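You operate a simulated robot arm through the tools that you are given. There is no shell and no other tool. Be economical: measure what you need, move in short steps, check, and stop when the job is done.

You run a simulated robot arm. Do the job below in one go: nothing can be reset, and whatever is moved stays where it is left.

Task
Wipe the dust off the blue sample, then glue its middle with the gluing block.
Fine: wiping block for the dust; both blocks back where they stood, glue box shut again. Set down upright: wiping block, gluing block. A coat counts when it lies all over at full strength: go over it till it gets no stronger. What is to be rubbed or washed off counts as gone when no trace of it is left.

It is judged by the outcome, as a careful person would: the job done as asked, and still so three seconds after it is handed in. It fails if anything else is knocked over, pushed out of place, dropped, spilled or broken.

Robot
A 7-joint arm with a two-finger parallel gripper, fixed in place. Base frame: the origin is at the foot of the arm, x ahead of it, y to its left, z up; the work surface is at about z = 0. Readings come in cm, degrees, newtons and seconds.
With the tool pointing down near the work surface it reaches from about 22 to 58 cm from the base axis. Its first joint turns from -66.0 to 66.0 degrees. Payload 2.5 kg.
The tool frame sits at the grasp point between the pads (the TCP): z along the fingers, y along the line on which they close. The tips reach 2.3 cm beyond it. Largest opening 9.4 cm; finger width 3.8, thickness 1; the body of the gripper, 5.4 by 9.6 cm, starts 3.9 cm behind the TCP.
Orientation is that of the tool frame in the base frame, as a unit quaternion [x, y, z, w]. With the fingers straight down and closing along the base's y, the tool's x points along the base's -x, its y along +y and its z along -z.

Tools
- The arm moves only by the tool apply_moves. Its argument "increments" is a list of rows, each a list of 3 entries, a list of its own where there are three numbers: the shift along the base's x, y, z in m, then the turn, a rotation vector about the base's x, y, z in degrees, then the closure, from 0 (fully open) to 1 (shut). In form: [[[tx, ty, tz], [wx, wy, wz], jaw], ...]. A call has 1 to 20 rows; each row is the pose to reach, as a shift and turn from the pose commanded when the call began. A row lasts 0.2 s, in which the tool goes at most 5 cm and 8.6 degrees; a call with a longer step from one row to the next is refused whole, and so is a gripper value outside its range. A pose out of reach is approached as far as the arm can. The call stops where the force on the tool passes 40 N (or 10 N more than at its start, if that is more) or the arm is blocked; 0.2 s more then pass. Each finger travels about 10.8 cm/s and halts on what it meets, pressing with about 39 N; the grip force reading is that of the motor and also rises with nothing between the fingers. The clock runs only during rows and for 0.2 s after the last one: add rows that repeat a pose to give the fingers time. It gives the time, the measured TCP pose, the force on the tool (base axes), the opening and the grip force at its end, in the units of the frame above (readings bear some noise), with the torque about the TCP (base axes, N m) and any sound that the robot's microphone picked up, and new pictures: "views" is both (left out), scene, wrist or none.
- Cameras (640 x 400 px; columns grow to the right, rows downward): "scene" is fixed at [11.49, -40.28, 54.57]; the picture's right is [0.86, -0.50, 0.00], its down [-0.29, -0.50, -0.82] and it looks along [0.41, 0.71, -0.57] (base axes); focal length 338 px, centre (320, 200). "wrist" rides on the gripper at [8.6, 1.6, -7.4] in the tool frame; the picture's right is [-0.18, 0.98, 0.00], its down [-0.58, -0.11, -0.81] and it looks along [-0.79, -0.15, 0.59] (tool axes); focal length 243 px, centre (320, 200). There is no depth. A picture from a camera that has moved, and an enlarged one, comes with that camera's place and axes in the base frame and with its lens.
- enlarge(camera, box): a new picture of the part [left, top, right, bottom] of that camera's present view, enlarged. No time passes.
- job_done(): hands the job in; it is judged then, once.

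Go step by step. Nothing tells you positions but the pictures and the camera data: compare them with the known pose of the tool, close in by small moves and look again before you grip or let go. The budget is 120 turns and 200 pictures, counting those below and the enlarged ones. Unless the task says otherwise, let go and move clear before handing in, and close with one line.

The tools are called after "Call:" by a JSON object that holds its "api" and its "payload". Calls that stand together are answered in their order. apply_moves: Moves the arm, as the interface text tells. Its arguments: {"type":"object","properties":{"increments":{"type":"array"},"views":{"type":"string","enum":["both","scene","wrist","none"]}},"required":["increments"]} The other tools are called the same way: enlarge (camera, box) takes an enlarged picture of a part of a camera's view; job_done () hands the job in.

At the start:

```text
time_s: 0.0
position: [34.36, 17.84, 29.93]
ee_rot: [0.0, 1.0, 0.0, 0.0]
wrist_force: [0.6, -0.6, 0.4]
moment: [-0.01, 0.0, -0.03]
gripper_width: 9.39
grip_force: 0.1
```

scene: 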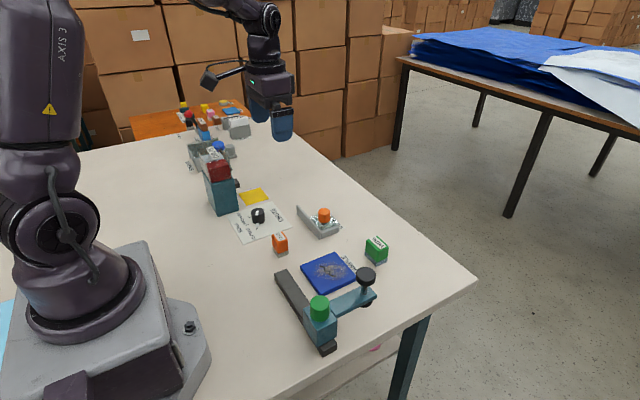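
wrist: 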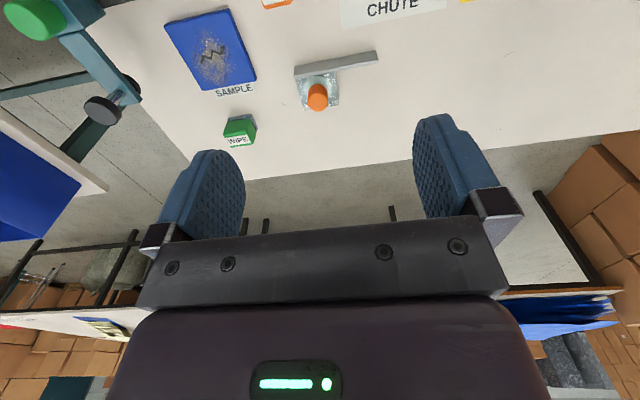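

I see the blue sample with dust, a green block labelled WIPE, an orange block, and a glue-box-like item with an orange knob. I'll look closer first.

Call:
{"api": "enlarge", "payload": {"camera": "scene", "box": [220, 170, 420, 360]}}

Call:
{"api": "enlarge", "payload": {"camera": "scene", "box": [130, 80, 300, 250]}}

Call:
{"api": "enlarge", "payload": {"camera": "wrist", "box": [140, 0, 480, 160]}}

```text
2.11 times, centred on (320, 265) of scene
camera zoom: at [11.49, -40.28, 54.57], right [0.86, -0.5, 0.0], down [-0.29, -0.5, -0.82], along [0.41, 0.71, -0.57], focal length 712 px, centre (320, 63)
```

zoom: 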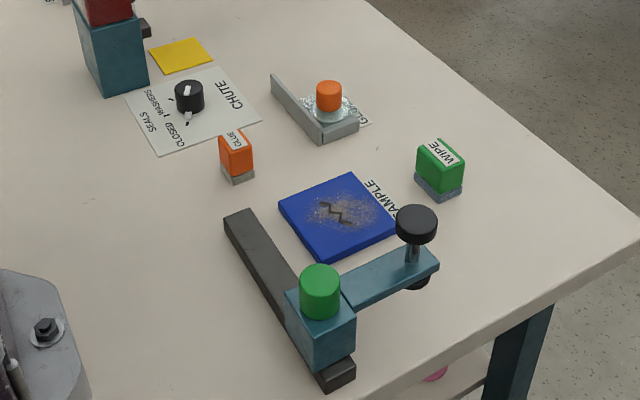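

```text
2.35 times, centred on (215, 165) of scene
camera zoom: at [11.49, -40.28, 54.57], right [0.86, -0.5, 0.0], down [-0.29, -0.5, -0.82], along [0.41, 0.71, -0.57], focal length 796 px, centre (567, 282)
```

zoom: 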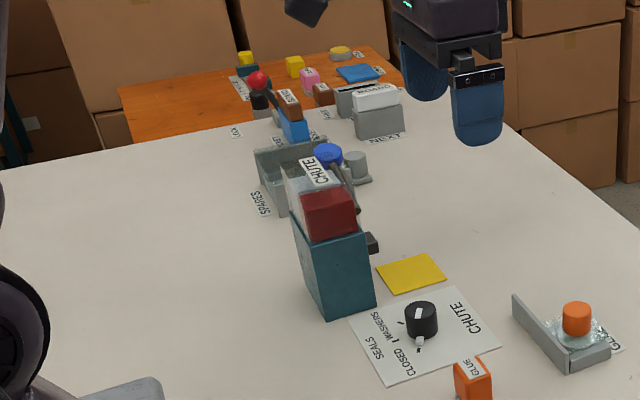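

```text
1.88 times, centred on (310, 80) of wrist
camera zoom: at [25.65, 19.54, 37.43], right [0.18, 0.98, 0.0], down [0.58, -0.11, 0.81], along [0.79, -0.15, -0.59], focal length 457 px, centre (339, 426)
```

zoom: 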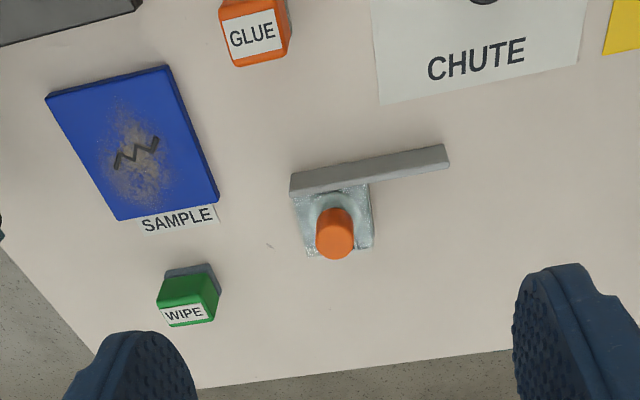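

The wipe block is around (50,1.5), glue block around (32.5,14.5), sample around (38,2), and the glue box with an orange knob around (46,17). I'll zoom for details.

Call:
{"api": "enlarge", "payload": {"camera": "scene", "box": [285, 185, 355, 245]}}

Call:
{"api": "enlarge", "payload": {"camera": "scene", "box": [260, 225, 400, 325]}}

Call:
{"api": "enlarge", "payload": {"camera": "wrist", "box": [270, 30, 400, 120]}}

```text
6.67 times, centred on (320, 215) of scene
camera zoom: at [11.49, -40.28, 54.57], right [0.86, -0.5, 0.0], down [-0.29, -0.5, -0.82], along [0.41, 0.71, -0.57], focal length 2254 px, centre (320, 100)
```

zoom: 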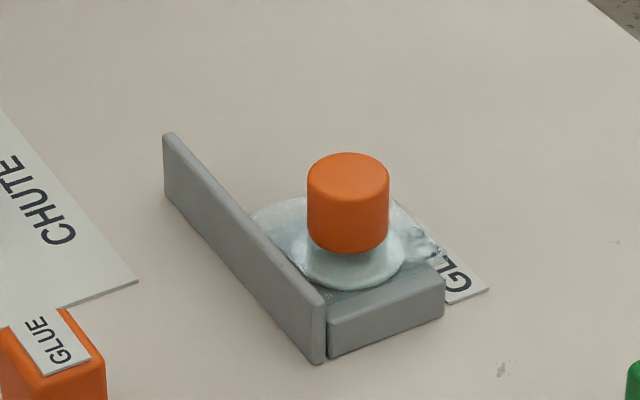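

```text
4.00 times, centred on (330, 275) of scene
camera zoom: at [11.49, -40.28, 54.57], right [0.86, -0.5, 0.0], down [-0.29, -0.5, -0.82], along [0.41, 0.71, -0.57], focal length 1352 px, centre (280, -100)
```

zoom: 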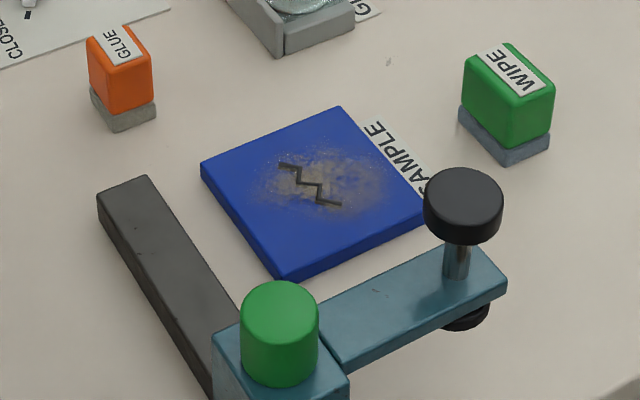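

```text
4.44 times, centred on (335, 75) of wrist
camera zoom: at [25.65, 19.54, 37.43], right [0.18, 0.98, 0.0], down [0.58, -0.11, 0.81], along [0.79, -0.15, -0.59], focal length 1078 px, centre (253, 756)
```

zoom: 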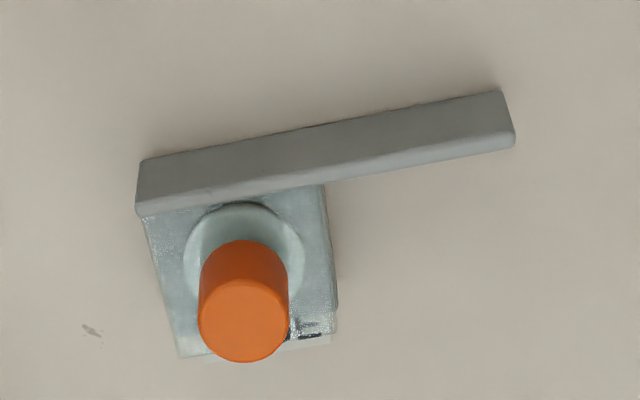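

The wipe block stands about 3 (x) × 4.2 (y) × 4 cm, square to the axes. I'll turn the gripper by -90° so it closes along x, keeping its body and camera clear of the clamp, and go above the block.

Call:
{"api": "apply_moves", "payload": {"increments": [[[0.014, -0.015, -0.011], [0, 0, -8.2], 0], [[0.028, -0.03, -0.022], [0, 0, -16.4], 0], [[0.043, -0.045, -0.035], [0, 0, -24.5], 0], [[0.057, -0.06, -0.047], [0, 0, -32.7], 0], [[0.071, -0.075, -0.059], [0, 0, -40.9], 0], [[0.086, -0.09, -0.071], [0, 0, -49.1], 0], [[0.1, -0.105, -0.083], [0, 0, -57.3], 0], [[0.114, -0.12, -0.095], [0, 0, -65.5], 0], [[0.128, -0.135, -0.107], [0, 0, -73.6], 0], [[0.143, -0.15, -0.12], [0, 0, -81.8], 0], [[0.157, -0.166, -0.13], [0, 0, -90], 0], [[0.157, -0.166, -0.13], [0, 0, -90], 0]]}}

```text
time_s: 2.6
position: [50.0, 1.21, 17.02]
ee_rot: [0.708, 0.706, 0.0, -0.001]
wrist_force: [0.1, -0.2, -0.7]
moment: [0.01, 0.04, 0.03]
gripper_width: 9.39
grip_force: 0.0
camera wrist: at [51.67, 9.96, 24.54], right [0.98, -0.19, 0.0], down [-0.11, -0.58, 0.81], along [-0.15, -0.79, -0.59], focal length 243 px, centre (320, 200)
```

scene: 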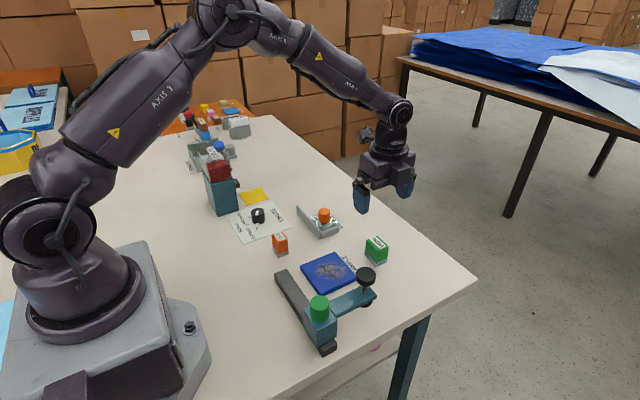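
wrist: 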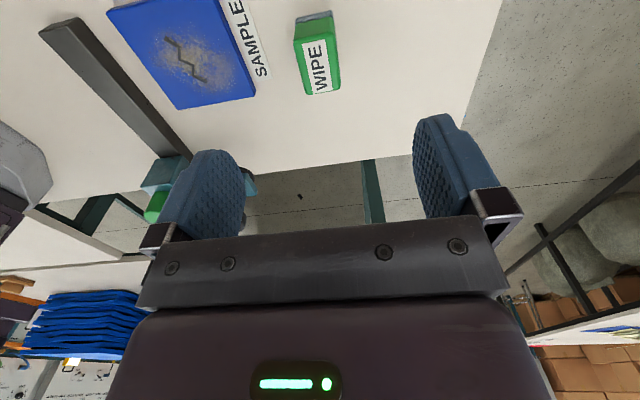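

The block is directly beneath. I'll lower partway and check.

Call:
{"api": "apply_moves", "payload": {"increments": [[[0, -0.001, -0.04], [0, 0, 0], 0], [[0, -0.002, -0.08], [0, 0, 0], 0], [[0, -0.002, -0.1], [0, 0, 0], 0], [[0, -0.002, -0.1], [0, 0, 0], 0]]}}

Call:
{"api": "enlarge", "payload": {"camera": "scene", "box": [320, 200, 440, 290]}}

```text
time_s: 3.6
position: [49.86, 0.99, 6.91]
ee_rot: [0.707, 0.707, 0.0, 0.0]
wrist_force: [-0.8, 0.5, -0.7]
moment: [0.0, 0.01, 0.01]
gripper_width: 9.4
grip_force: 0.1
camera wrist: at [51.69, 9.7, 14.42], right [0.98, -0.18, 0.0], down [-0.11, -0.58, 0.81], along [-0.15, -0.79, -0.59], focal length 243 px, centre (320, 200)
```

scene: 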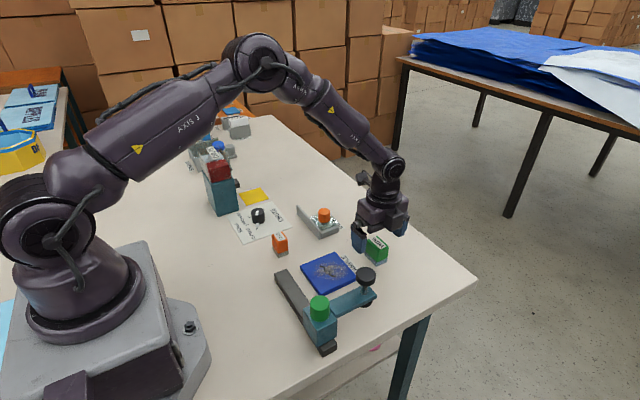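
wrist: 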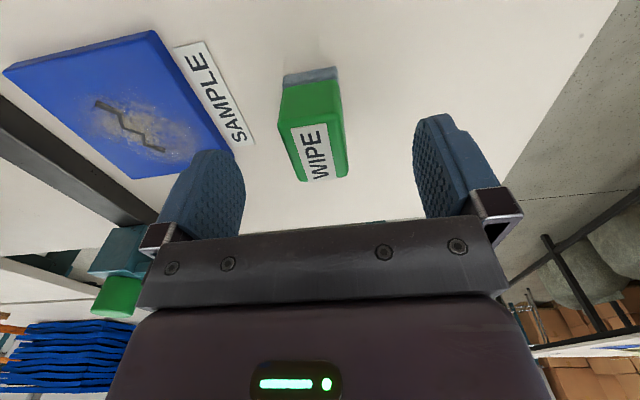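

```text
4.44 times, centred on (380, 245) of scene
camera zoom: at [11.49, -40.28, 54.57], right [0.86, -0.5, 0.0], down [-0.29, -0.5, -0.82], along [0.41, 0.71, -0.57], focal length 1503 px, centre (53, 0)
```

zoom: 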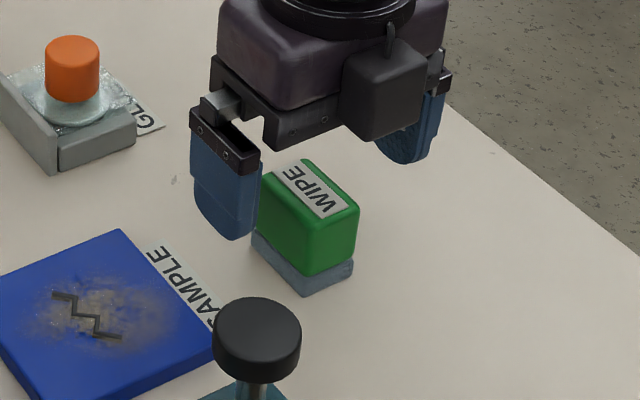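

The block sits between the fingers, centred to within a few millimetres. I'll lower and grip.

Call:
{"api": "apply_moves", "payload": {"increments": [[[0.001, -0.002, -0.02], [0, 0, 0], 0], [[0.001, -0.002, -0.033], [0, 0, 0], 0], [[0.001, -0.002, -0.033], [0, 0, 0], 0.3], [[0.001, -0.002, -0.033], [0, 0, 0], 0.6], [[0.001, -0.002, -0.033], [0, 0, 0], 1], [[0.001, -0.002, -0.033], [0, 0, 0], 1], [[0.001, -0.002, -0.033], [0, 0, 0], 1]]}}

Call:
{"api": "enlarge", "payload": {"camera": "scene", "box": [320, 200, 440, 290]}}

```text
time_s: 5.2
position: [50.14, 0.74, 3.79]
ee_rot: [0.707, 0.707, -0.001, 0.0]
wrist_force: [0.6, 0.2, -0.2]
moment: [0.01, -0.01, -0.04]
gripper_width: 3.11
grip_force: 39.0
camera wrist: at [51.8, 9.42, 11.26], right [0.98, -0.18, 0.0], down [-0.11, -0.58, 0.81], along [-0.15, -0.79, -0.59], focal length 243 px, centre (320, 200)
```

scene: 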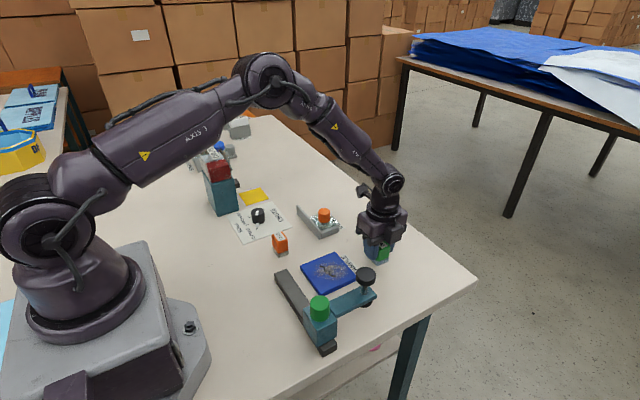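
wrist: 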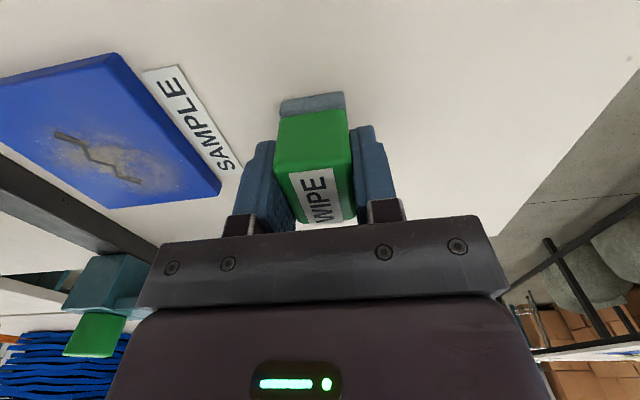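

```text
4.44 times, centred on (380, 245) of scene
camera zoom: at [11.49, -40.28, 54.57], right [0.86, -0.5, 0.0], down [-0.29, -0.5, -0.82], along [0.41, 0.71, -0.57], focal length 1503 px, centre (53, 0)
```

zoom: 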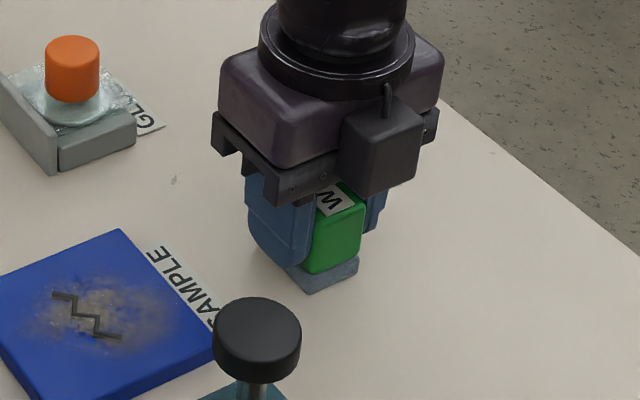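

The wipe block is gripped; its original spot was about (49.7, 0.7). I'll lift it and take it over the sample.

Call:
{"api": "apply_moves", "payload": {"increments": [[[0, 0, 0.02], [0, 0, 0], 1], [[0, 0, 0.04], [0, 0, 0], 1], [[-0.04, 0.005, 0.04], [0, 0, 0], 1], [[-0.08, 0.01, 0.04], [0, 0, 0], 1], [[-0.12, 0.016, 0.04], [0, 0, 0], 1], [[-0.12, 0.016, 0.025], [0, 0, 0], 1], [[-0.12, 0.016, 0.015], [0, 0, 0], 1], [[-0.12, 0.016, 0.012], [0, 0, 0], 1]]}}

Call:
{"api": "enlarge", "payload": {"camera": "scene", "box": [270, 200, 410, 310]}}

```text
time_s: 7.0
position: [38.2, 2.34, 4.96]
ee_rot: [0.707, 0.707, 0.0, 0.0]
wrist_force: [-10.1, -1.5, 28.0]
moment: [-0.04, 0.35, -0.02]
gripper_width: 3.09
grip_force: 39.3
camera wrist: at [39.85, 11.03, 12.44], right [0.98, -0.18, 0.0], down [-0.11, -0.58, 0.81], along [-0.15, -0.79, -0.59], focal length 243 px, centre (320, 200)
```

scene: 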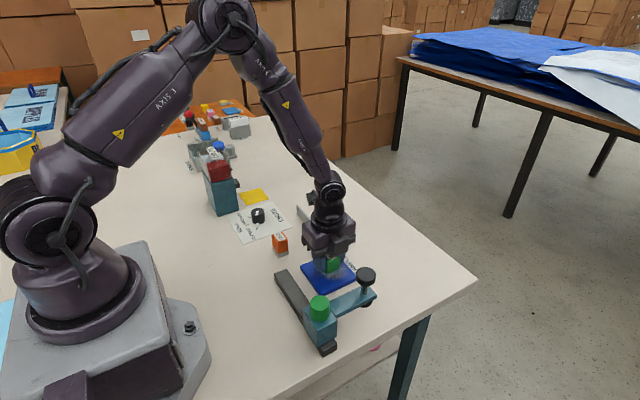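
wrist: 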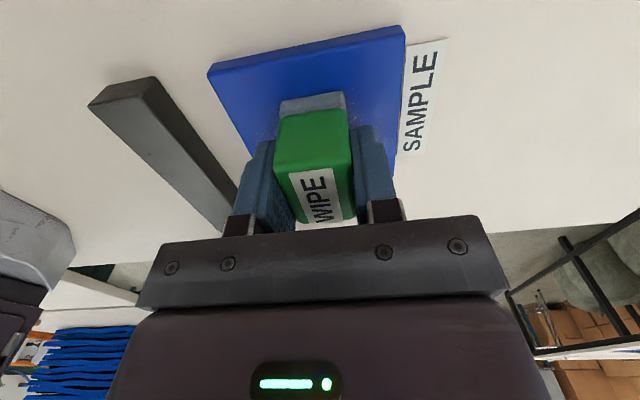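

```text
3.64 times, centred on (340, 255) of scene
camera zoom: at [11.48, -40.28, 54.57], right [0.86, -0.5, 0.0], down [-0.29, -0.5, -0.82], along [0.41, 0.71, -0.57], focal length 1230 px, centre (247, 0)
```

zoom: 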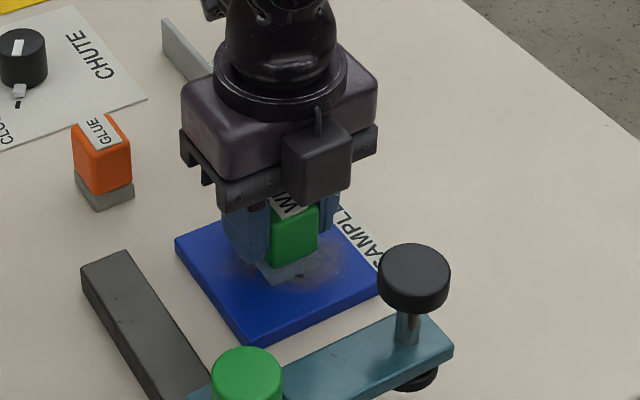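

It's pressing at 28 N, a bit hard. I'll ease off slightly and check the force before stroking.

Call:
{"api": "apply_moves", "payload": {"increments": [[[0, 0, 0.0005], [0, 0, 0], 1], [[0, 0, 0.0005], [0, 0, 0], 1]], "views": "none"}}

```text
time_s: 7.6
position: [38.04, 2.31, 4.91]
ee_rot: [0.707, 0.707, 0.0, 0.001]
wrist_force: [-3.1, -2.3, 23.1]
moment: [-0.03, 0.13, 0.03]
gripper_width: 3.1
grip_force: 39.0
```

Stiffness is about 10 N/mm, so I'll raise another 1 mm and make a first short stroke.

Call:
{"api": "apply_moves", "payload": {"increments": [[[0, 0, 0.001], [0, 0, 0], 1], [[0.01, 0, 0.001], [0, 0, 0], 1], [[0.02, 0, 0.001], [0, 0, 0], 1], [[0.01, 0, 0.001], [0, 0, 0], 1], [[0, 0, 0.001], [0, 0, 0], 1], [[-0.01, 0, 0.001], [0, 0, 0], 1], [[-0.02, 0, 0.001], [0, 0, 0], 1]]}}

Call:
{"api": "enlarge", "payload": {"camera": "scene", "box": [270, 200, 410, 310]}}

```text
time_s: 9.2
position: [36.07, 2.44, 4.99]
ee_rot: [0.708, 0.707, -0.001, 0.001]
wrist_force: [0.6, -0.2, -0.4]
moment: [0.01, -0.01, -0.04]
gripper_width: 3.12
grip_force: 39.1
camera wrist: at [37.71, 11.23, 12.48], right [0.98, -0.18, 0.0], down [-0.11, -0.58, 0.81], along [-0.15, -0.79, -0.59], focal length 243 px, centre (320, 200)
```

scene: 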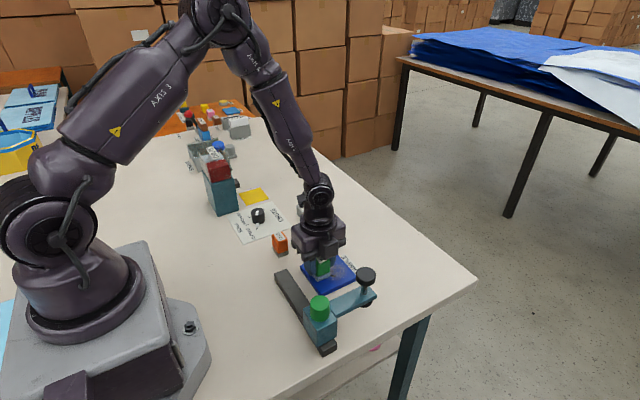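
wrist: 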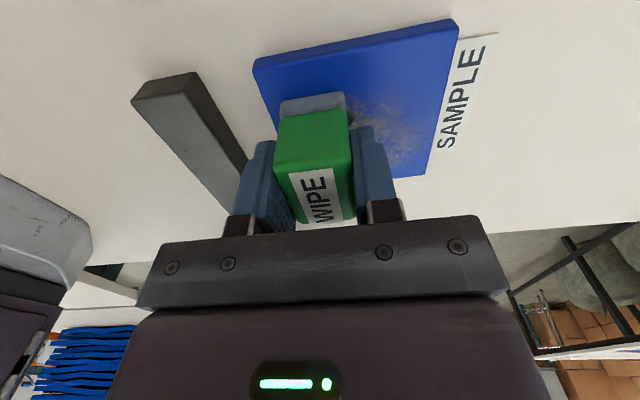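

```text
3.64 times, centred on (340, 255) of scene
camera zoom: at [11.49, -40.28, 54.57], right [0.86, -0.5, 0.0], down [-0.29, -0.5, -0.82], along [0.41, 0.71, -0.57], focal length 1230 px, centre (247, 0)
```

zoom: 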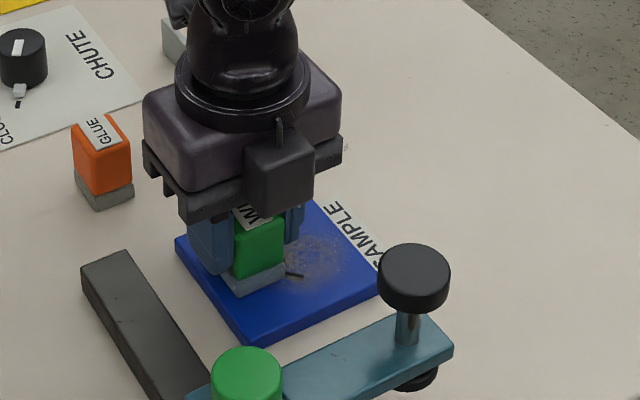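

It floated free there. I'll lower ~0.6 mm and make lanes across the sample.

Call:
{"api": "apply_moves", "payload": {"increments": [[[0, 0, -0.0006], [0, 0, 0], 1], [[-0.008, 0, -0.0006], [0, 0, 0], 1], [[0.012, 0, -0.0006], [0, 0, 0], 1], [[0.032, 0, -0.0006], [0, 0, 0], 1], [[0.051, 0, -0.0006], [0, 0, 0], 1], [[0.051, 0.009, -0.0006], [0, 0, 0], 1], [[0.051, 0.018, -0.0006], [0, 0, 0], 1], [[0.032, 0.018, -0.0006], [0, 0, 0], 1], [[0.012, 0.018, -0.0006], [0, 0, 0], 1], [[-0.008, 0.018, -0.0006], [0, 0, 0], 1], [[-0.008, 0.005, -0.0006], [0, 0, 0], 1], [[-0.008, -0.008, -0.0006], [0, 0, 0], 1], [[-0.008, -0.017, -0.0006], [0, 0, 0], 1], [[0.012, -0.017, -0.0006], [0, 0, 0], 1], [[0.032, -0.017, -0.0006], [0, 0, 0], 1], [[0.051, -0.017, -0.0006], [0, 0, 0], 1], [[0.051, 0, -0.0006], [0, 0, 0], 1], [[0.032, 0, -0.0006], [0, 0, 0], 1], [[0.012, 0, -0.0006], [0, 0, 0], 1], [[-0.008, 0, -0.0006], [0, 0, 0], 1]]}}

Call:
{"api": "enlarge", "payload": {"camera": "scene", "box": [270, 200, 410, 310]}}

```text
time_s: 13.4
position: [35.59, 2.49, 4.95]
ee_rot: [0.707, 0.707, 0.004, 0.003]
wrist_force: [10.3, 1.5, 31.6]
moment: [-0.06, -0.06, -0.01]
gripper_width: 3.11
grip_force: 38.9
camera wrist: at [37.11, 11.2, 12.44], right [0.98, -0.18, 0.01], down [-0.12, -0.58, 0.81], along [-0.14, -0.79, -0.59], focal length 243 px, centre (320, 200)
```

scene: 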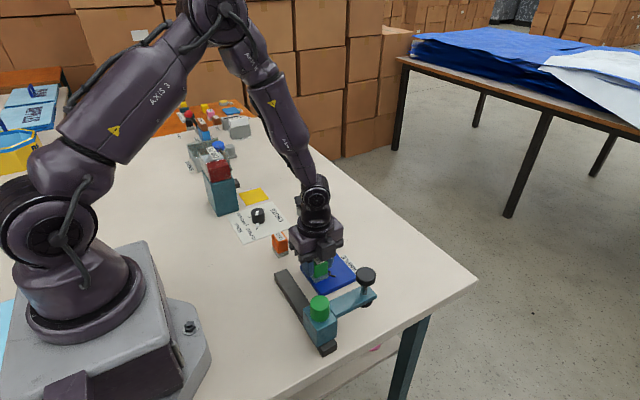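
wrist: 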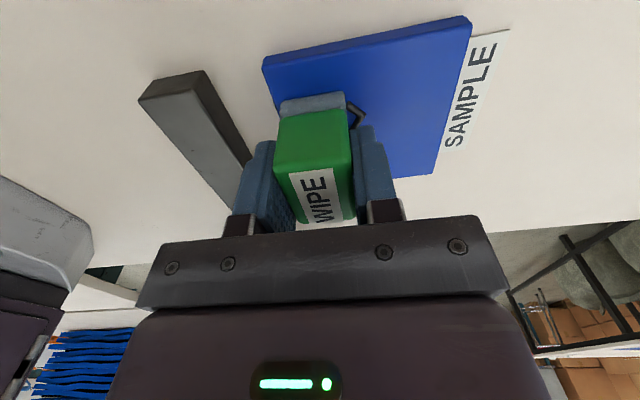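

```text
3.64 times, centred on (340, 255) of scene
camera zoom: at [11.48, -40.28, 54.57], right [0.86, -0.5, 0.0], down [-0.29, -0.5, -0.82], along [0.41, 0.71, -0.57], focal length 1230 px, centre (247, 0)
```

zoom: 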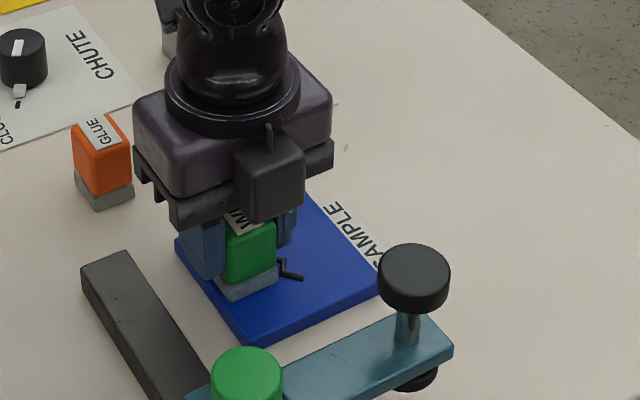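

Dust looks gone where visible. I'll lift and carry the block back over its spot, and look at the sample.

Call:
{"api": "apply_moves", "payload": {"increments": [[[0, 0, 0.02], [0, 0, 0], 1], [[0, 0, 0.04], [0, 0, 0], 1], [[0.04, -0.004, 0.04], [0, 0, 0], 1], [[0.08, -0.009, 0.04], [0, 0, 0], 1], [[0.12, -0.014, 0.04], [0, 0, 0], 1], [[0.1434, -0.0174, 0.02], [0, 0, 0], 1], [[0.1434, -0.0174, 0], [0, 0, 0], 1], [[0.1434, -0.0174, 0], [0, 0, 0], 1]]}}

Call:
{"api": "enlarge", "payload": {"camera": "scene", "box": [320, 200, 440, 290]}}

Call:
{"api": "enlarge", "payload": {"camera": "scene", "box": [295, 245, 365, 300]}}

```text
time_s: 15.2
position: [49.61, 0.68, 5.01]
ee_rot: [0.707, 0.707, 0.0, 0.0]
wrist_force: [0.7, 0.0, -1.1]
moment: [-0.01, -0.03, 0.02]
gripper_width: 3.11
grip_force: 39.0
camera wrist: at [51.27, 9.35, 12.45], right [0.98, -0.18, 0.0], down [-0.11, -0.58, 0.81], along [-0.15, -0.79, -0.59], focal length 243 px, centre (320, 200)
```

scene: 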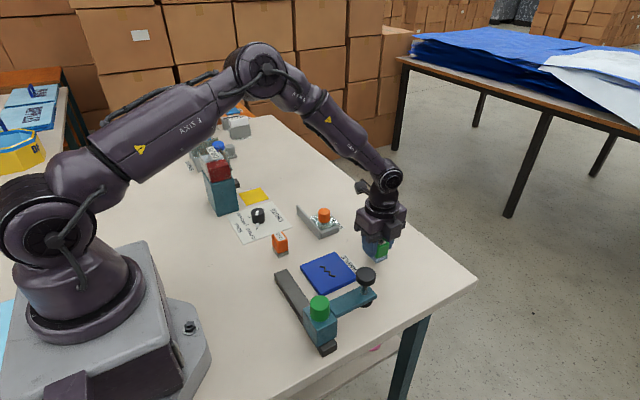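
wrist: 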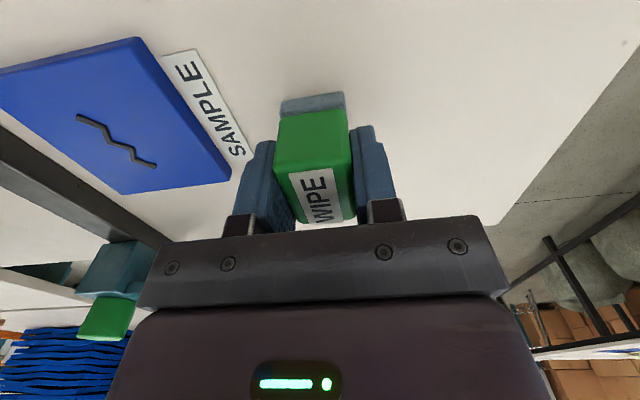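

```text
4.44 times, centred on (380, 245) of scene
camera zoom: at [11.49, -40.28, 54.57], right [0.86, -0.5, 0.0], down [-0.29, -0.5, -0.82], along [0.41, 0.71, -0.57], focal length 1503 px, centre (53, 0)
```

zoom: 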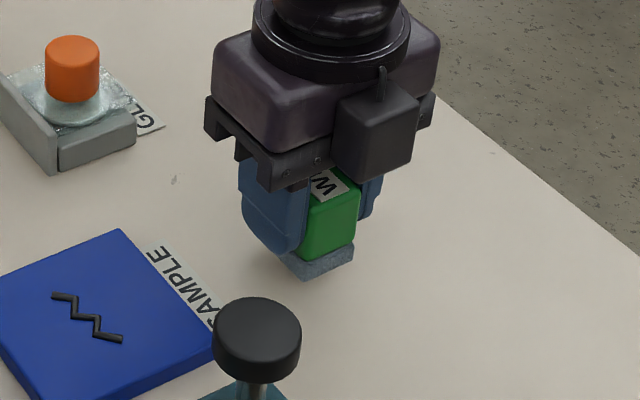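

```text
7.27 times, centred on (330, 272) of scene
camera zoom: at [11.49, -40.28, 54.57], right [0.86, -0.5, 0.0], down [-0.29, -0.5, -0.82], along [0.41, 0.71, -0.57], focal length 2459 px, centre (247, -327)
```

zoom: 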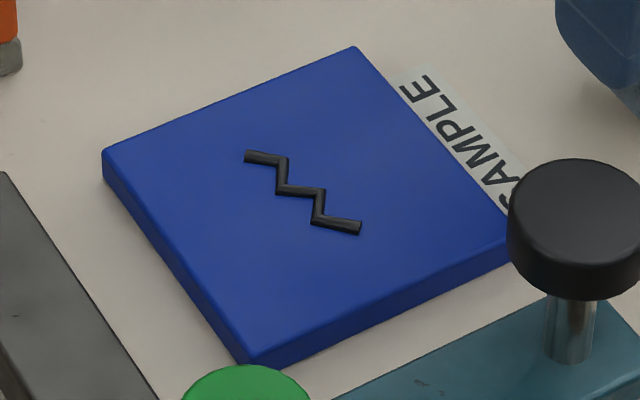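

The sample is clean. Now I'll set the wipe block down at its old spot.

Call:
{"api": "apply_moves", "payload": {"increments": [[[0, 0, -0.008], [0, 0, 0], 1], [[0, 0, -0.0115], [0, 0, 0], 1], [[0, 0, -0.0115], [0, 0, 0], 1]], "views": "none"}}

Call:
{"api": "enlarge", "payload": {"camera": "scene", "box": [320, 200, 440, 290]}}

```text
time_s: 16.0
position: [49.5, 0.81, 3.87]
ee_rot: [0.707, 0.708, 0.0, 0.001]
wrist_force: [-0.4, 0.3, -0.1]
moment: [-0.01, 0.0, -0.04]
gripper_width: 3.09
grip_force: 38.8
```

```text
4.44 times, centred on (380, 245) of scene
camera zoom: at [11.49, -40.28, 54.57], right [0.86, -0.5, 0.0], down [-0.29, -0.5, -0.82], along [0.41, 0.71, -0.57], focal length 1503 px, centre (53, 0)
```

zoom: 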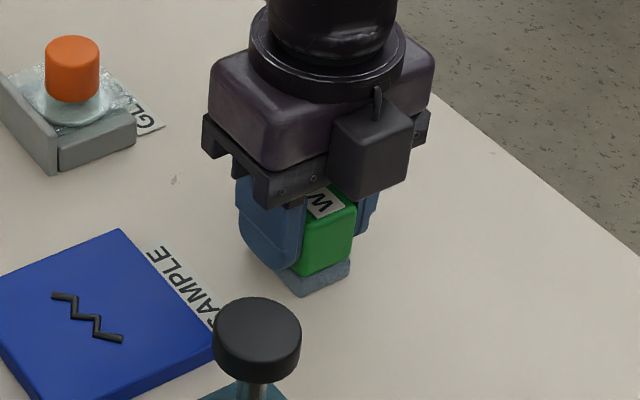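

The corners are about 2–3 px left of the original, so I'll shift +2 mm in x and lower until contact.

Call:
{"api": "apply_moves", "payload": {"increments": [[[0.002, 0, 0], [0, 0, 0], 1], [[0.002, 0, -0.0008], [0, 0, 0], 1], [[0.002, 0, -0.0014], [0, 0, 0], 1]], "views": "none"}}

Call:
{"api": "enlarge", "payload": {"camera": "scene", "box": [320, 200, 440, 290]}}

```text
time_s: 16.8
position: [49.77, 0.78, 3.8]
ee_rot: [0.708, 0.706, 0.001, 0.0]
wrist_force: [-3.5, -0.7, 12.1]
moment: [-0.05, 0.2, 0.0]
gripper_width: 3.08
grip_force: 39.2
```

```text
4.44 times, centred on (380, 245) of scene
camera zoom: at [11.48, -40.28, 54.57], right [0.86, -0.5, 0.0], down [-0.29, -0.5, -0.82], along [0.41, 0.71, -0.57], focal length 1503 px, centre (53, 0)
```

zoom: 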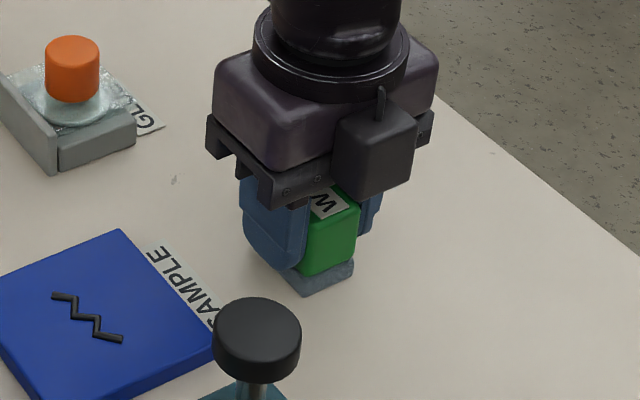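

It's back in place and standing. I'll let go, rise, and move above the glue box knob.

Call:
{"api": "apply_moves", "payload": {"increments": [[[0, 0, 0.0007], [0, 0, 0], 0.8], [[0, 0, 0.0007], [0, 0, 0], 0.4], [[0, 0, 0.0007], [0, 0, 0], 0], [[0, 0, 0.0007], [0, 0, 0], 0], [[0, 0, 0.03], [0, 0, 0], 0], [[0, 0, 0.07], [0, 0, 0], 0], [[-0.01, 0.04, 0.09], [0, 0, 0], 0], [[-0.02, 0.08, 0.09], [0, 0, 0], 0], [[-0.03, 0.12, 0.09], [0, 0, 0], 0], [[-0.04, 0.16, 0.09], [0, 0, 0], 0], [[-0.04, 0.16, 0.09], [0, 0, 0], 0]]}}

Call:
{"api": "enlarge", "payload": {"camera": "wrist", "box": [200, 0, 440, 150]}}

Call:
{"api": "enlarge", "payload": {"camera": "scene", "box": [270, 160, 410, 280]}}

```text
time_s: 19.2
position: [45.51, 16.8, 12.74]
ee_rot: [0.707, 0.707, 0.0, 0.001]
wrist_force: [-0.1, 0.5, -0.2]
moment: [0.01, -0.02, 0.01]
gripper_width: 9.4
grip_force: 0.1
camera wrist: at [47.22, 25.49, 20.18], right [0.98, -0.18, 0.0], down [-0.11, -0.58, 0.81], along [-0.15, -0.79, -0.59], focal length 243 px, centre (320, 200)
```

scene: 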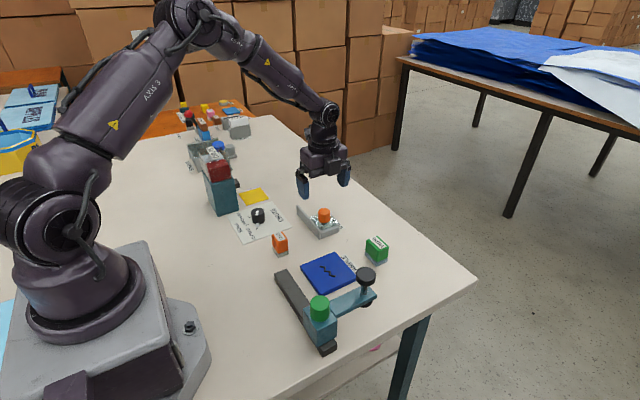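
wrist: 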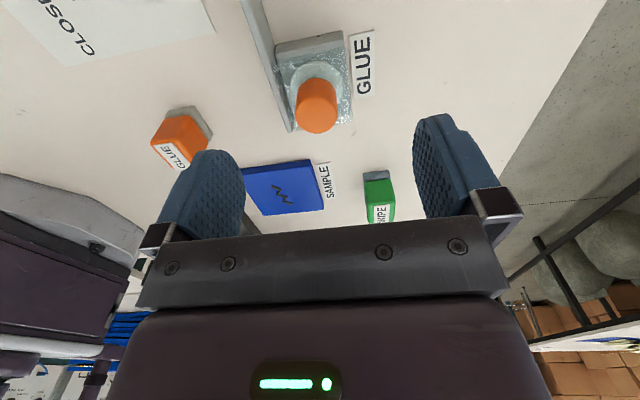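

```text
2.67 times, centred on (320, 75) of wrist
camera zoom: at [47.22, 25.49, 20.18], right [0.98, -0.18, 0.0], down [-0.11, -0.58, 0.81], along [-0.15, -0.79, -0.59], focal length 647 px, centre (320, 533)
```

zoom: 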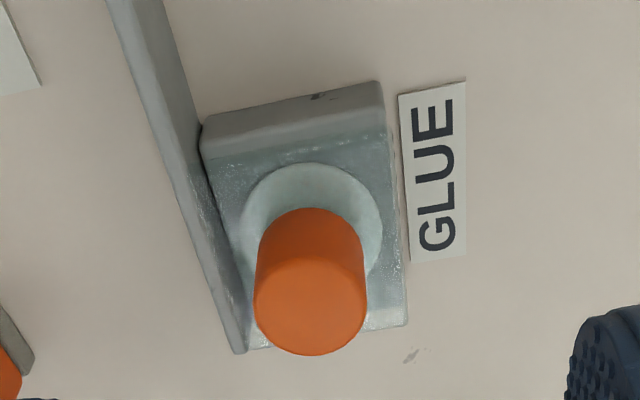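

```text
3.33 times, centred on (340, 220) of scene
camera zoom: at [11.49, -40.28, 54.57], right [0.86, -0.5, 0.0], down [-0.29, -0.5, -0.82], along [0.41, 0.71, -0.57], focal length 1127 px, centre (253, 133)
```

zoom: 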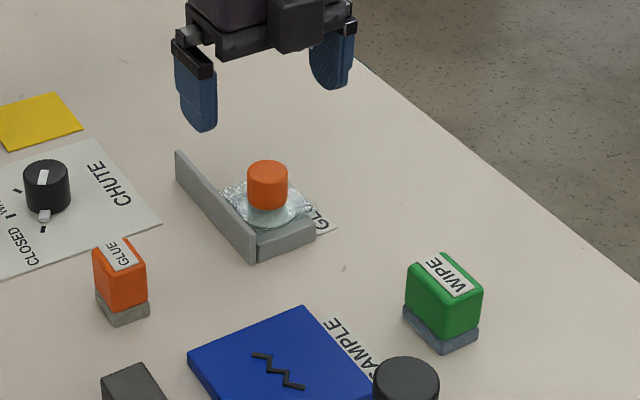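

The knob top is at about (45.2, 16.0, z≈6), radius 1.4; the guide wall at x≈42.3 is about 2.7 high and runs along +y, hinting the lid slides that way. I'll lower to just above it and check.

Call:
{"api": "apply_moves", "payload": {"increments": [[[-0.003, -0.008, -0.03], [0, 0, 0], 0], [[-0.003, -0.008, -0.055], [0, 0, 0], 0.3], [[-0.003, -0.008, -0.055], [0, 0, 0], 0.3]]}}

Call:
{"api": "enlarge", "payload": {"camera": "wrist", "box": [200, 20, 440, 200]}}

Call:
{"api": "enlarge", "payload": {"camera": "scene", "box": [280, 170, 360, 250]}}

```text
time_s: 20.0
position: [45.27, 15.96, 7.26]
ee_rot: [0.708, 0.707, -0.001, 0.0]
wrist_force: [-0.1, -0.1, 1.1]
moment: [0.0, 0.0, -0.02]
gripper_width: 6.6
grip_force: 0.1
camera wrist: at [47.05, 24.68, 14.68], right [0.98, -0.18, 0.0], down [-0.11, -0.58, 0.81], along [-0.15, -0.79, -0.59], focal length 243 px, centre (320, 200)
```

scene: 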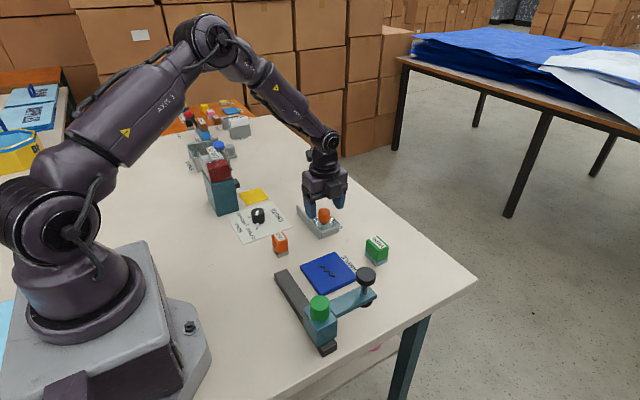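
wrist: 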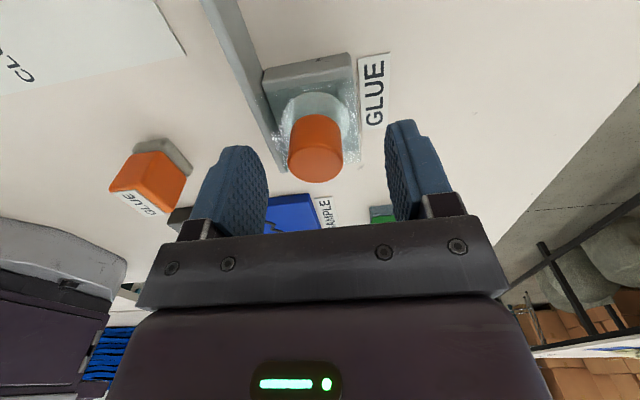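

```text
2.22 times, centred on (320, 110) of wrist
camera zoom: at [47.05, 24.68, 14.68], right [0.98, -0.18, 0.0], down [-0.11, -0.58, 0.81], along [-0.15, -0.79, -0.59], focal length 539 px, centre (320, 400)
```

zoom: 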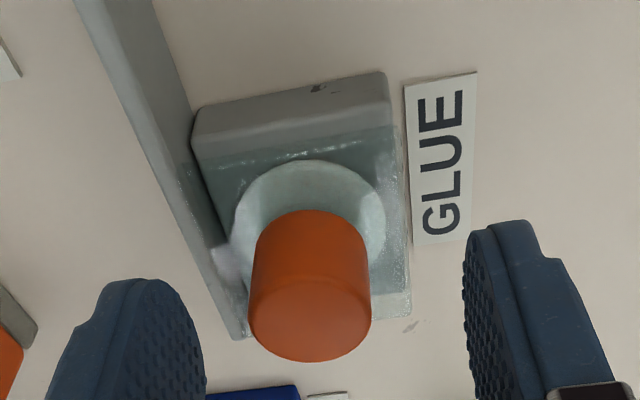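

```text
5.00 times, centred on (320, 210) of scene
camera zoom: at [11.49, -40.28, 54.57], right [0.86, -0.5, 0.0], down [-0.29, -0.5, -0.82], along [0.41, 0.71, -0.57], focal length 1690 px, centre (320, 150)
```

zoom: 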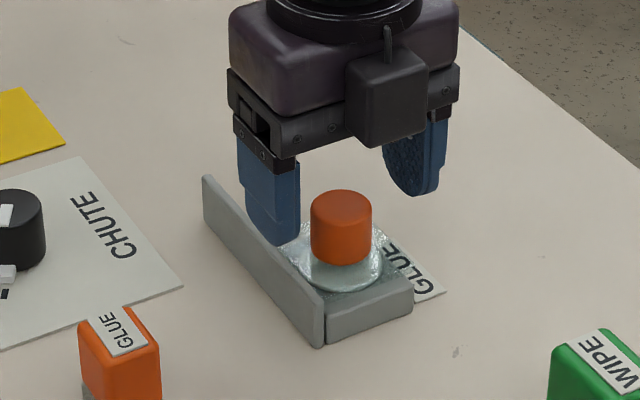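

Alignment looks right. I'll lower to grip the knob, staying above the guide wall.

Call:
{"api": "apply_moves", "payload": {"increments": [[[-0.001, 0, -0.008], [0, 0, 0], 0.3], [[-0.001, 0, -0.0155], [0, 0, 0], 0.3], [[-0.001, 0, -0.0155], [0, 0, 0], 0.5], [[-0.001, 0, -0.0155], [0, 0, 0], 0.7], [[-0.001, 0, -0.0155], [0, 0, 0], 0.9], [[-0.001, 0, -0.0155], [0, 0, 0], 0.9]]}}

Call:
{"api": "enlarge", "payload": {"camera": "scene", "box": [280, 170, 360, 250]}}

```text
time_s: 21.4
position: [45.06, 16.01, 5.5]
ee_rot: [0.707, 0.707, -0.003, -0.003]
wrist_force: [-30.6, -0.4, 9.5]
moment: [-0.15, -0.49, -0.2]
gripper_width: 2.92
grip_force: 45.1
camera wrist: at [46.78, 24.78, 13.0], right [0.98, -0.18, -0.01], down [-0.1, -0.58, 0.81], along [-0.15, -0.79, -0.59], focal length 243 px, centre (320, 200)
```

scene: 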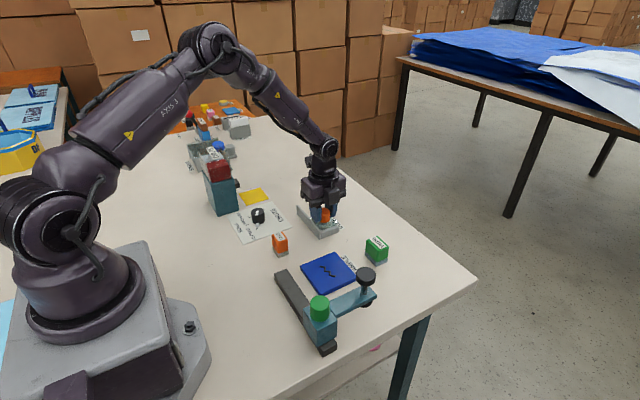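
wrist: 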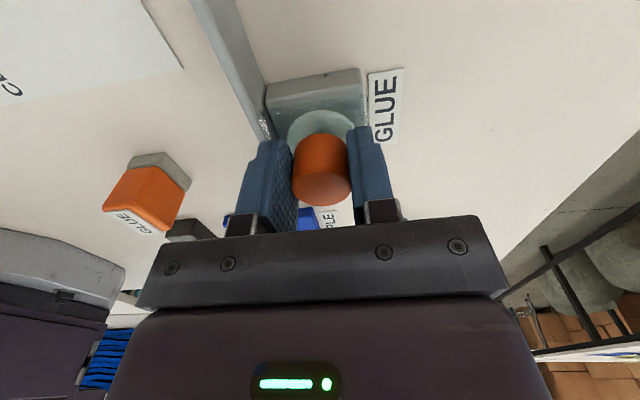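

```text
5.00 times, centred on (320, 210) of scene
camera zoom: at [11.49, -40.28, 54.57], right [0.86, -0.5, 0.0], down [-0.29, -0.5, -0.82], along [0.41, 0.71, -0.57], focal length 1690 px, centre (320, 150)
```

zoom: 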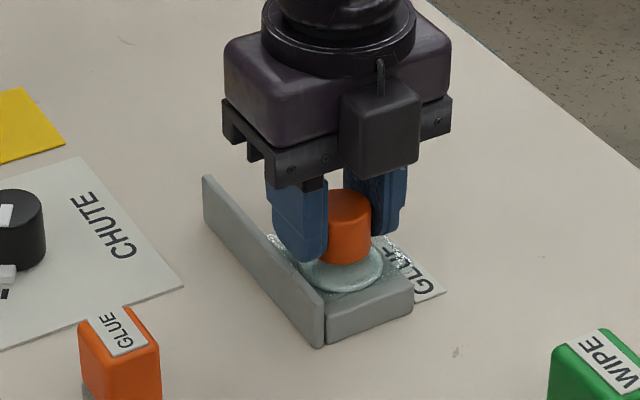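

The lid holds firm in x and pushes my tool by 30 N in -x, so I'll ease about 2.5 mm that way to relax it.

Call:
{"api": "apply_moves", "payload": {"increments": [[[-0.0015, 0, 0], [0, 0, 0], 0.9], [[-0.0025, 0, 0.0005], [0, 0, 0], 0.9], [[-0.0025, 0, 0.0005], [0, 0, 0], 0.9]], "views": "none"}}

```text
time_s: 22.2
position: [45.06, 15.94, 5.5]
ee_rot: [0.707, 0.707, -0.002, -0.001]
wrist_force: [-14.1, 4.1, -17.1]
moment: [0.36, -0.35, -0.1]
gripper_width: 2.91
grip_force: 44.6
```

Lifting by half a millimetre gives a downward pull, so the lid is captive and must slide. I'll relax the rest and try a few millimetres along +y.

Call:
{"api": "apply_moves", "payload": {"increments": [[[-0.0012, 0, -0.0003], [0, 0, 0], 0.9], [[-0.0012, 0.003, -0.0003], [0, 0, 0], 0.9], [[-0.0012, 0.006, -0.0003], [0, 0, 0], 0.9]], "views": "wrist"}}

Call:
{"api": "enlarge", "payload": {"camera": "scene", "box": [280, 170, 360, 250]}}

```text
time_s: 23.0
position: [44.99, 16.46, 5.49]
ee_rot: [0.708, 0.706, -0.001, 0.001]
wrist_force: [-2.0, 0.0, -19.8]
moment: [-0.25, 0.6, -0.06]
gripper_width: 2.91
grip_force: 44.9
camera wrist: at [46.72, 25.16, 13.02], right [0.98, -0.19, 0.0], down [-0.11, -0.58, 0.81], along [-0.15, -0.79, -0.59], focal length 243 px, centre (320, 200)
```

wrist: 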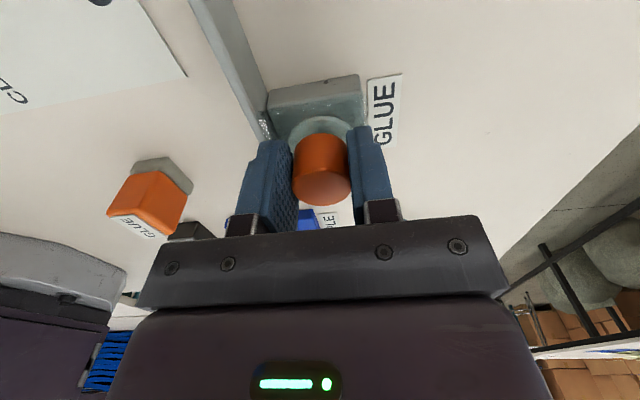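

```text
5.00 times, centred on (320, 210) of scene
camera zoom: at [11.5, -40.28, 54.57], right [0.86, -0.5, 0.0], down [-0.29, -0.5, -0.82], along [0.41, 0.71, -0.57], focal length 1690 px, centre (320, 150)
```

zoom: 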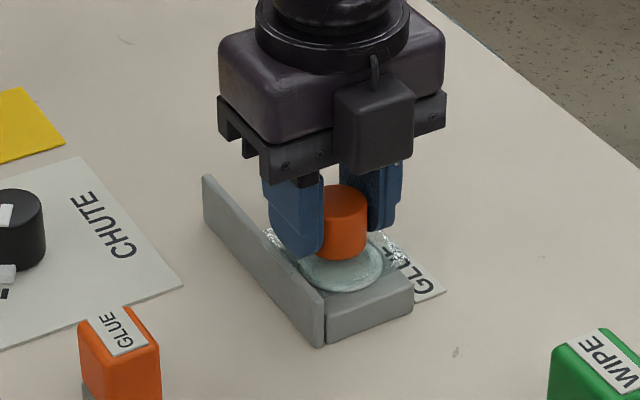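

The lid slides freely along +y while the box stays put. I'll continue to about 5 cm, easing down slightly.

Call:
{"api": "apply_moves", "payload": {"increments": [[[-0.0002, 0, -0.001], [0, 0, 0], 0.9], [[-0.0002, 0.01, -0.001], [0, 0, 0], 0.9], [[-0.0002, 0.02, -0.001], [0, 0, 0], 0.9], [[-0.0002, 0.03, -0.001], [0, 0, 0], 0.9], [[-0.0002, 0.04, -0.001], [0, 0, 0], 0.9]]}}

Call:
{"api": "enlarge", "payload": {"camera": "scene", "box": [280, 170, 360, 250]}}

```text
time_s: 24.2
position: [44.93, 20.5, 5.48]
ee_rot: [0.708, 0.707, 0.001, 0.001]
wrist_force: [7.6, 0.1, -14.2]
moment: [0.09, 0.56, 0.15]
gripper_width: 2.93
grip_force: 45.0
camera wrist: at [46.69, 29.24, 13.06], right [0.98, -0.19, 0.0], down [-0.11, -0.58, 0.81], along [-0.15, -0.79, -0.59], focal length 243 px, centre (320, 200)
```

scene: 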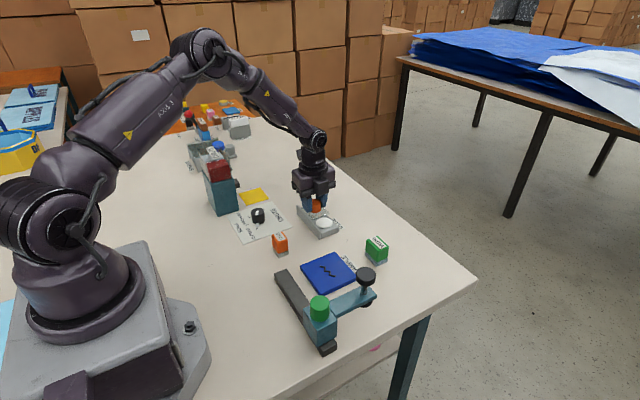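
wrist: 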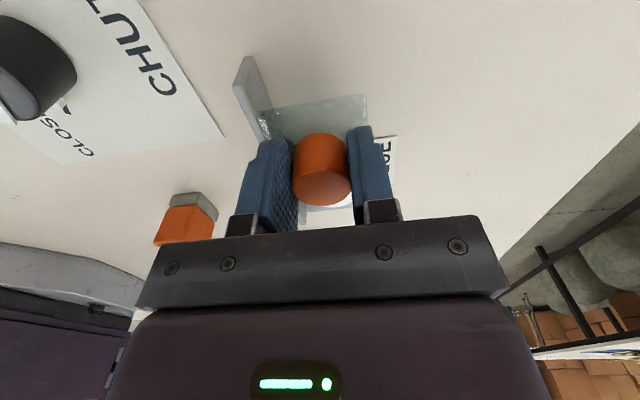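

```text
5.00 times, centred on (320, 210) of scene
camera zoom: at [11.5, -40.28, 54.57], right [0.86, -0.5, 0.0], down [-0.29, -0.5, -0.82], along [0.41, 0.71, -0.57], focal length 1690 px, centre (320, 150)
```

zoom: 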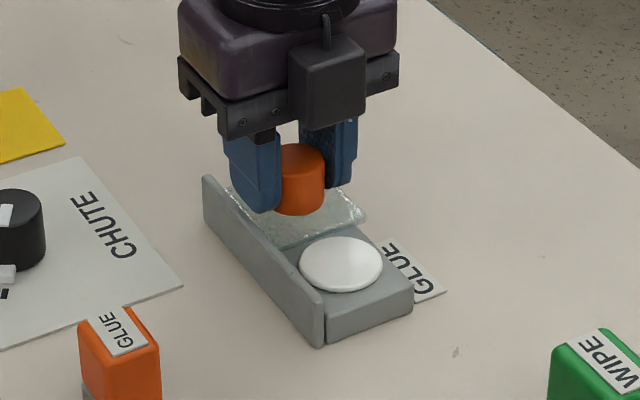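

The lid has slid open, showing a white glue pad. I'll push it 1.5 cm further for clearance.

Call:
{"api": "apply_moves", "payload": {"increments": [[[0.0007, 0, -0.0005], [0, 0, 0], 0.9], [[0.0007, 0.005, -0.0005], [0, 0, 0], 0.9], [[0.0007, 0.01, -0.0005], [0, 0, 0], 0.9], [[0.0007, 0.015, -0.0005], [0, 0, 0], 0.9]], "views": "none"}}

Call:
{"api": "enlarge", "payload": {"camera": "scene", "box": [280, 170, 360, 250]}}

```text
time_s: 25.2
position: [45.02, 22.0, 5.59]
ee_rot: [0.707, 0.707, 0.001, 0.0]
wrist_force: [-6.5, -0.5, 3.2]
moment: [-0.01, -0.48, -0.19]
gripper_width: 2.91
grip_force: 45.3
```

```text
5.00 times, centred on (320, 210) of scene
camera zoom: at [11.49, -40.28, 54.57], right [0.86, -0.5, 0.0], down [-0.29, -0.5, -0.82], along [0.41, 0.71, -0.57], focal length 1690 px, centre (320, 150)
```

zoom: 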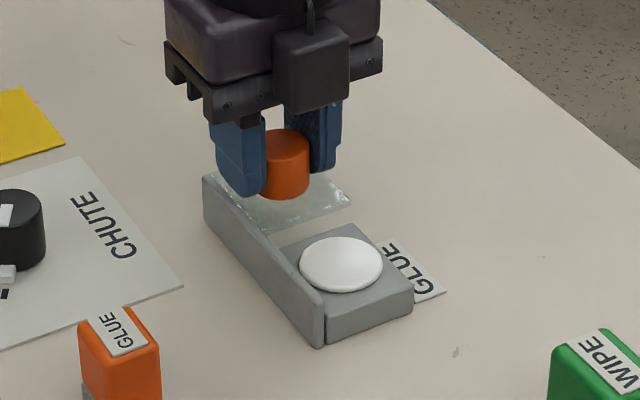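

The lid is open at y≈22 (closed at 16.0), and the glue disc is centred at about (45.1,16). I'll release the knob and move above the gluing block.

Call:
{"api": "apply_moves", "payload": {"increments": [[[0, 0, 0], [0, 0, 0], 0.6], [[0, 0, 0], [0, 0, 0], 0.3], [[0, 0, 0], [0, 0, 0], 0.3], [[0, 0, 0.02], [0, 0, 0], 0.3], [[0, 0, 0.05], [0, 0, 0], 0], [[-0.04, -0.025, 0.05], [0, 0, 0], 0], [[-0.08, -0.05, 0.05], [0, 0, 0], 0], [[-0.126, -0.079, 0.04], [0, 0, 0], 0], [[-0.126, -0.079, 0.025], [0, 0, 0], 0], [[-0.126, -0.079, 0.025], [0, 0, 0], 0]]}}

Call:
{"api": "enlarge", "payload": {"camera": "scene", "box": [240, 180, 350, 270]}}

Call:
{"api": "enlarge", "payload": {"camera": "wrist", "box": [200, 20, 440, 200]}}

```text
refused: row 8 steps farther than a row can; nothing moved
```

```text
4.44 times, centred on (295, 225) of scene
camera zoom: at [11.49, -40.28, 54.57], right [0.86, -0.5, 0.0], down [-0.29, -0.5, -0.82], along [0.41, 0.71, -0.57], focal length 1503 px, centre (431, 89)
```

zoom: 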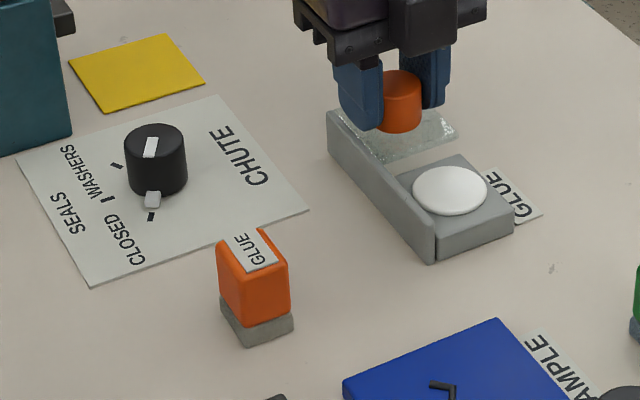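

```text
2.22 times, centred on (320, 110) of wrist
camera zoom: at [46.7, 30.79, 13.05], right [0.98, -0.18, 0.0], down [-0.11, -0.58, 0.81], along [-0.15, -0.79, -0.59], focal length 539 px, centre (320, 400)
```

zoom: 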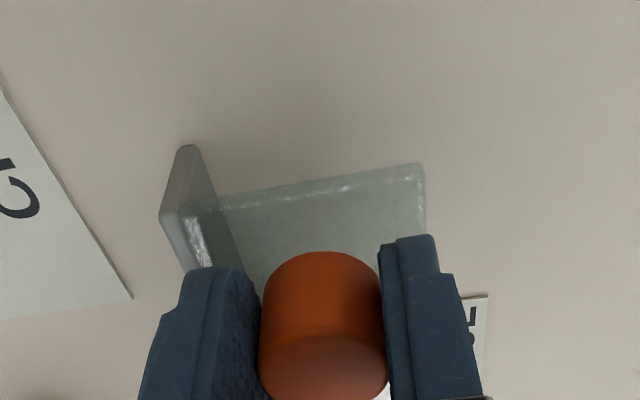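

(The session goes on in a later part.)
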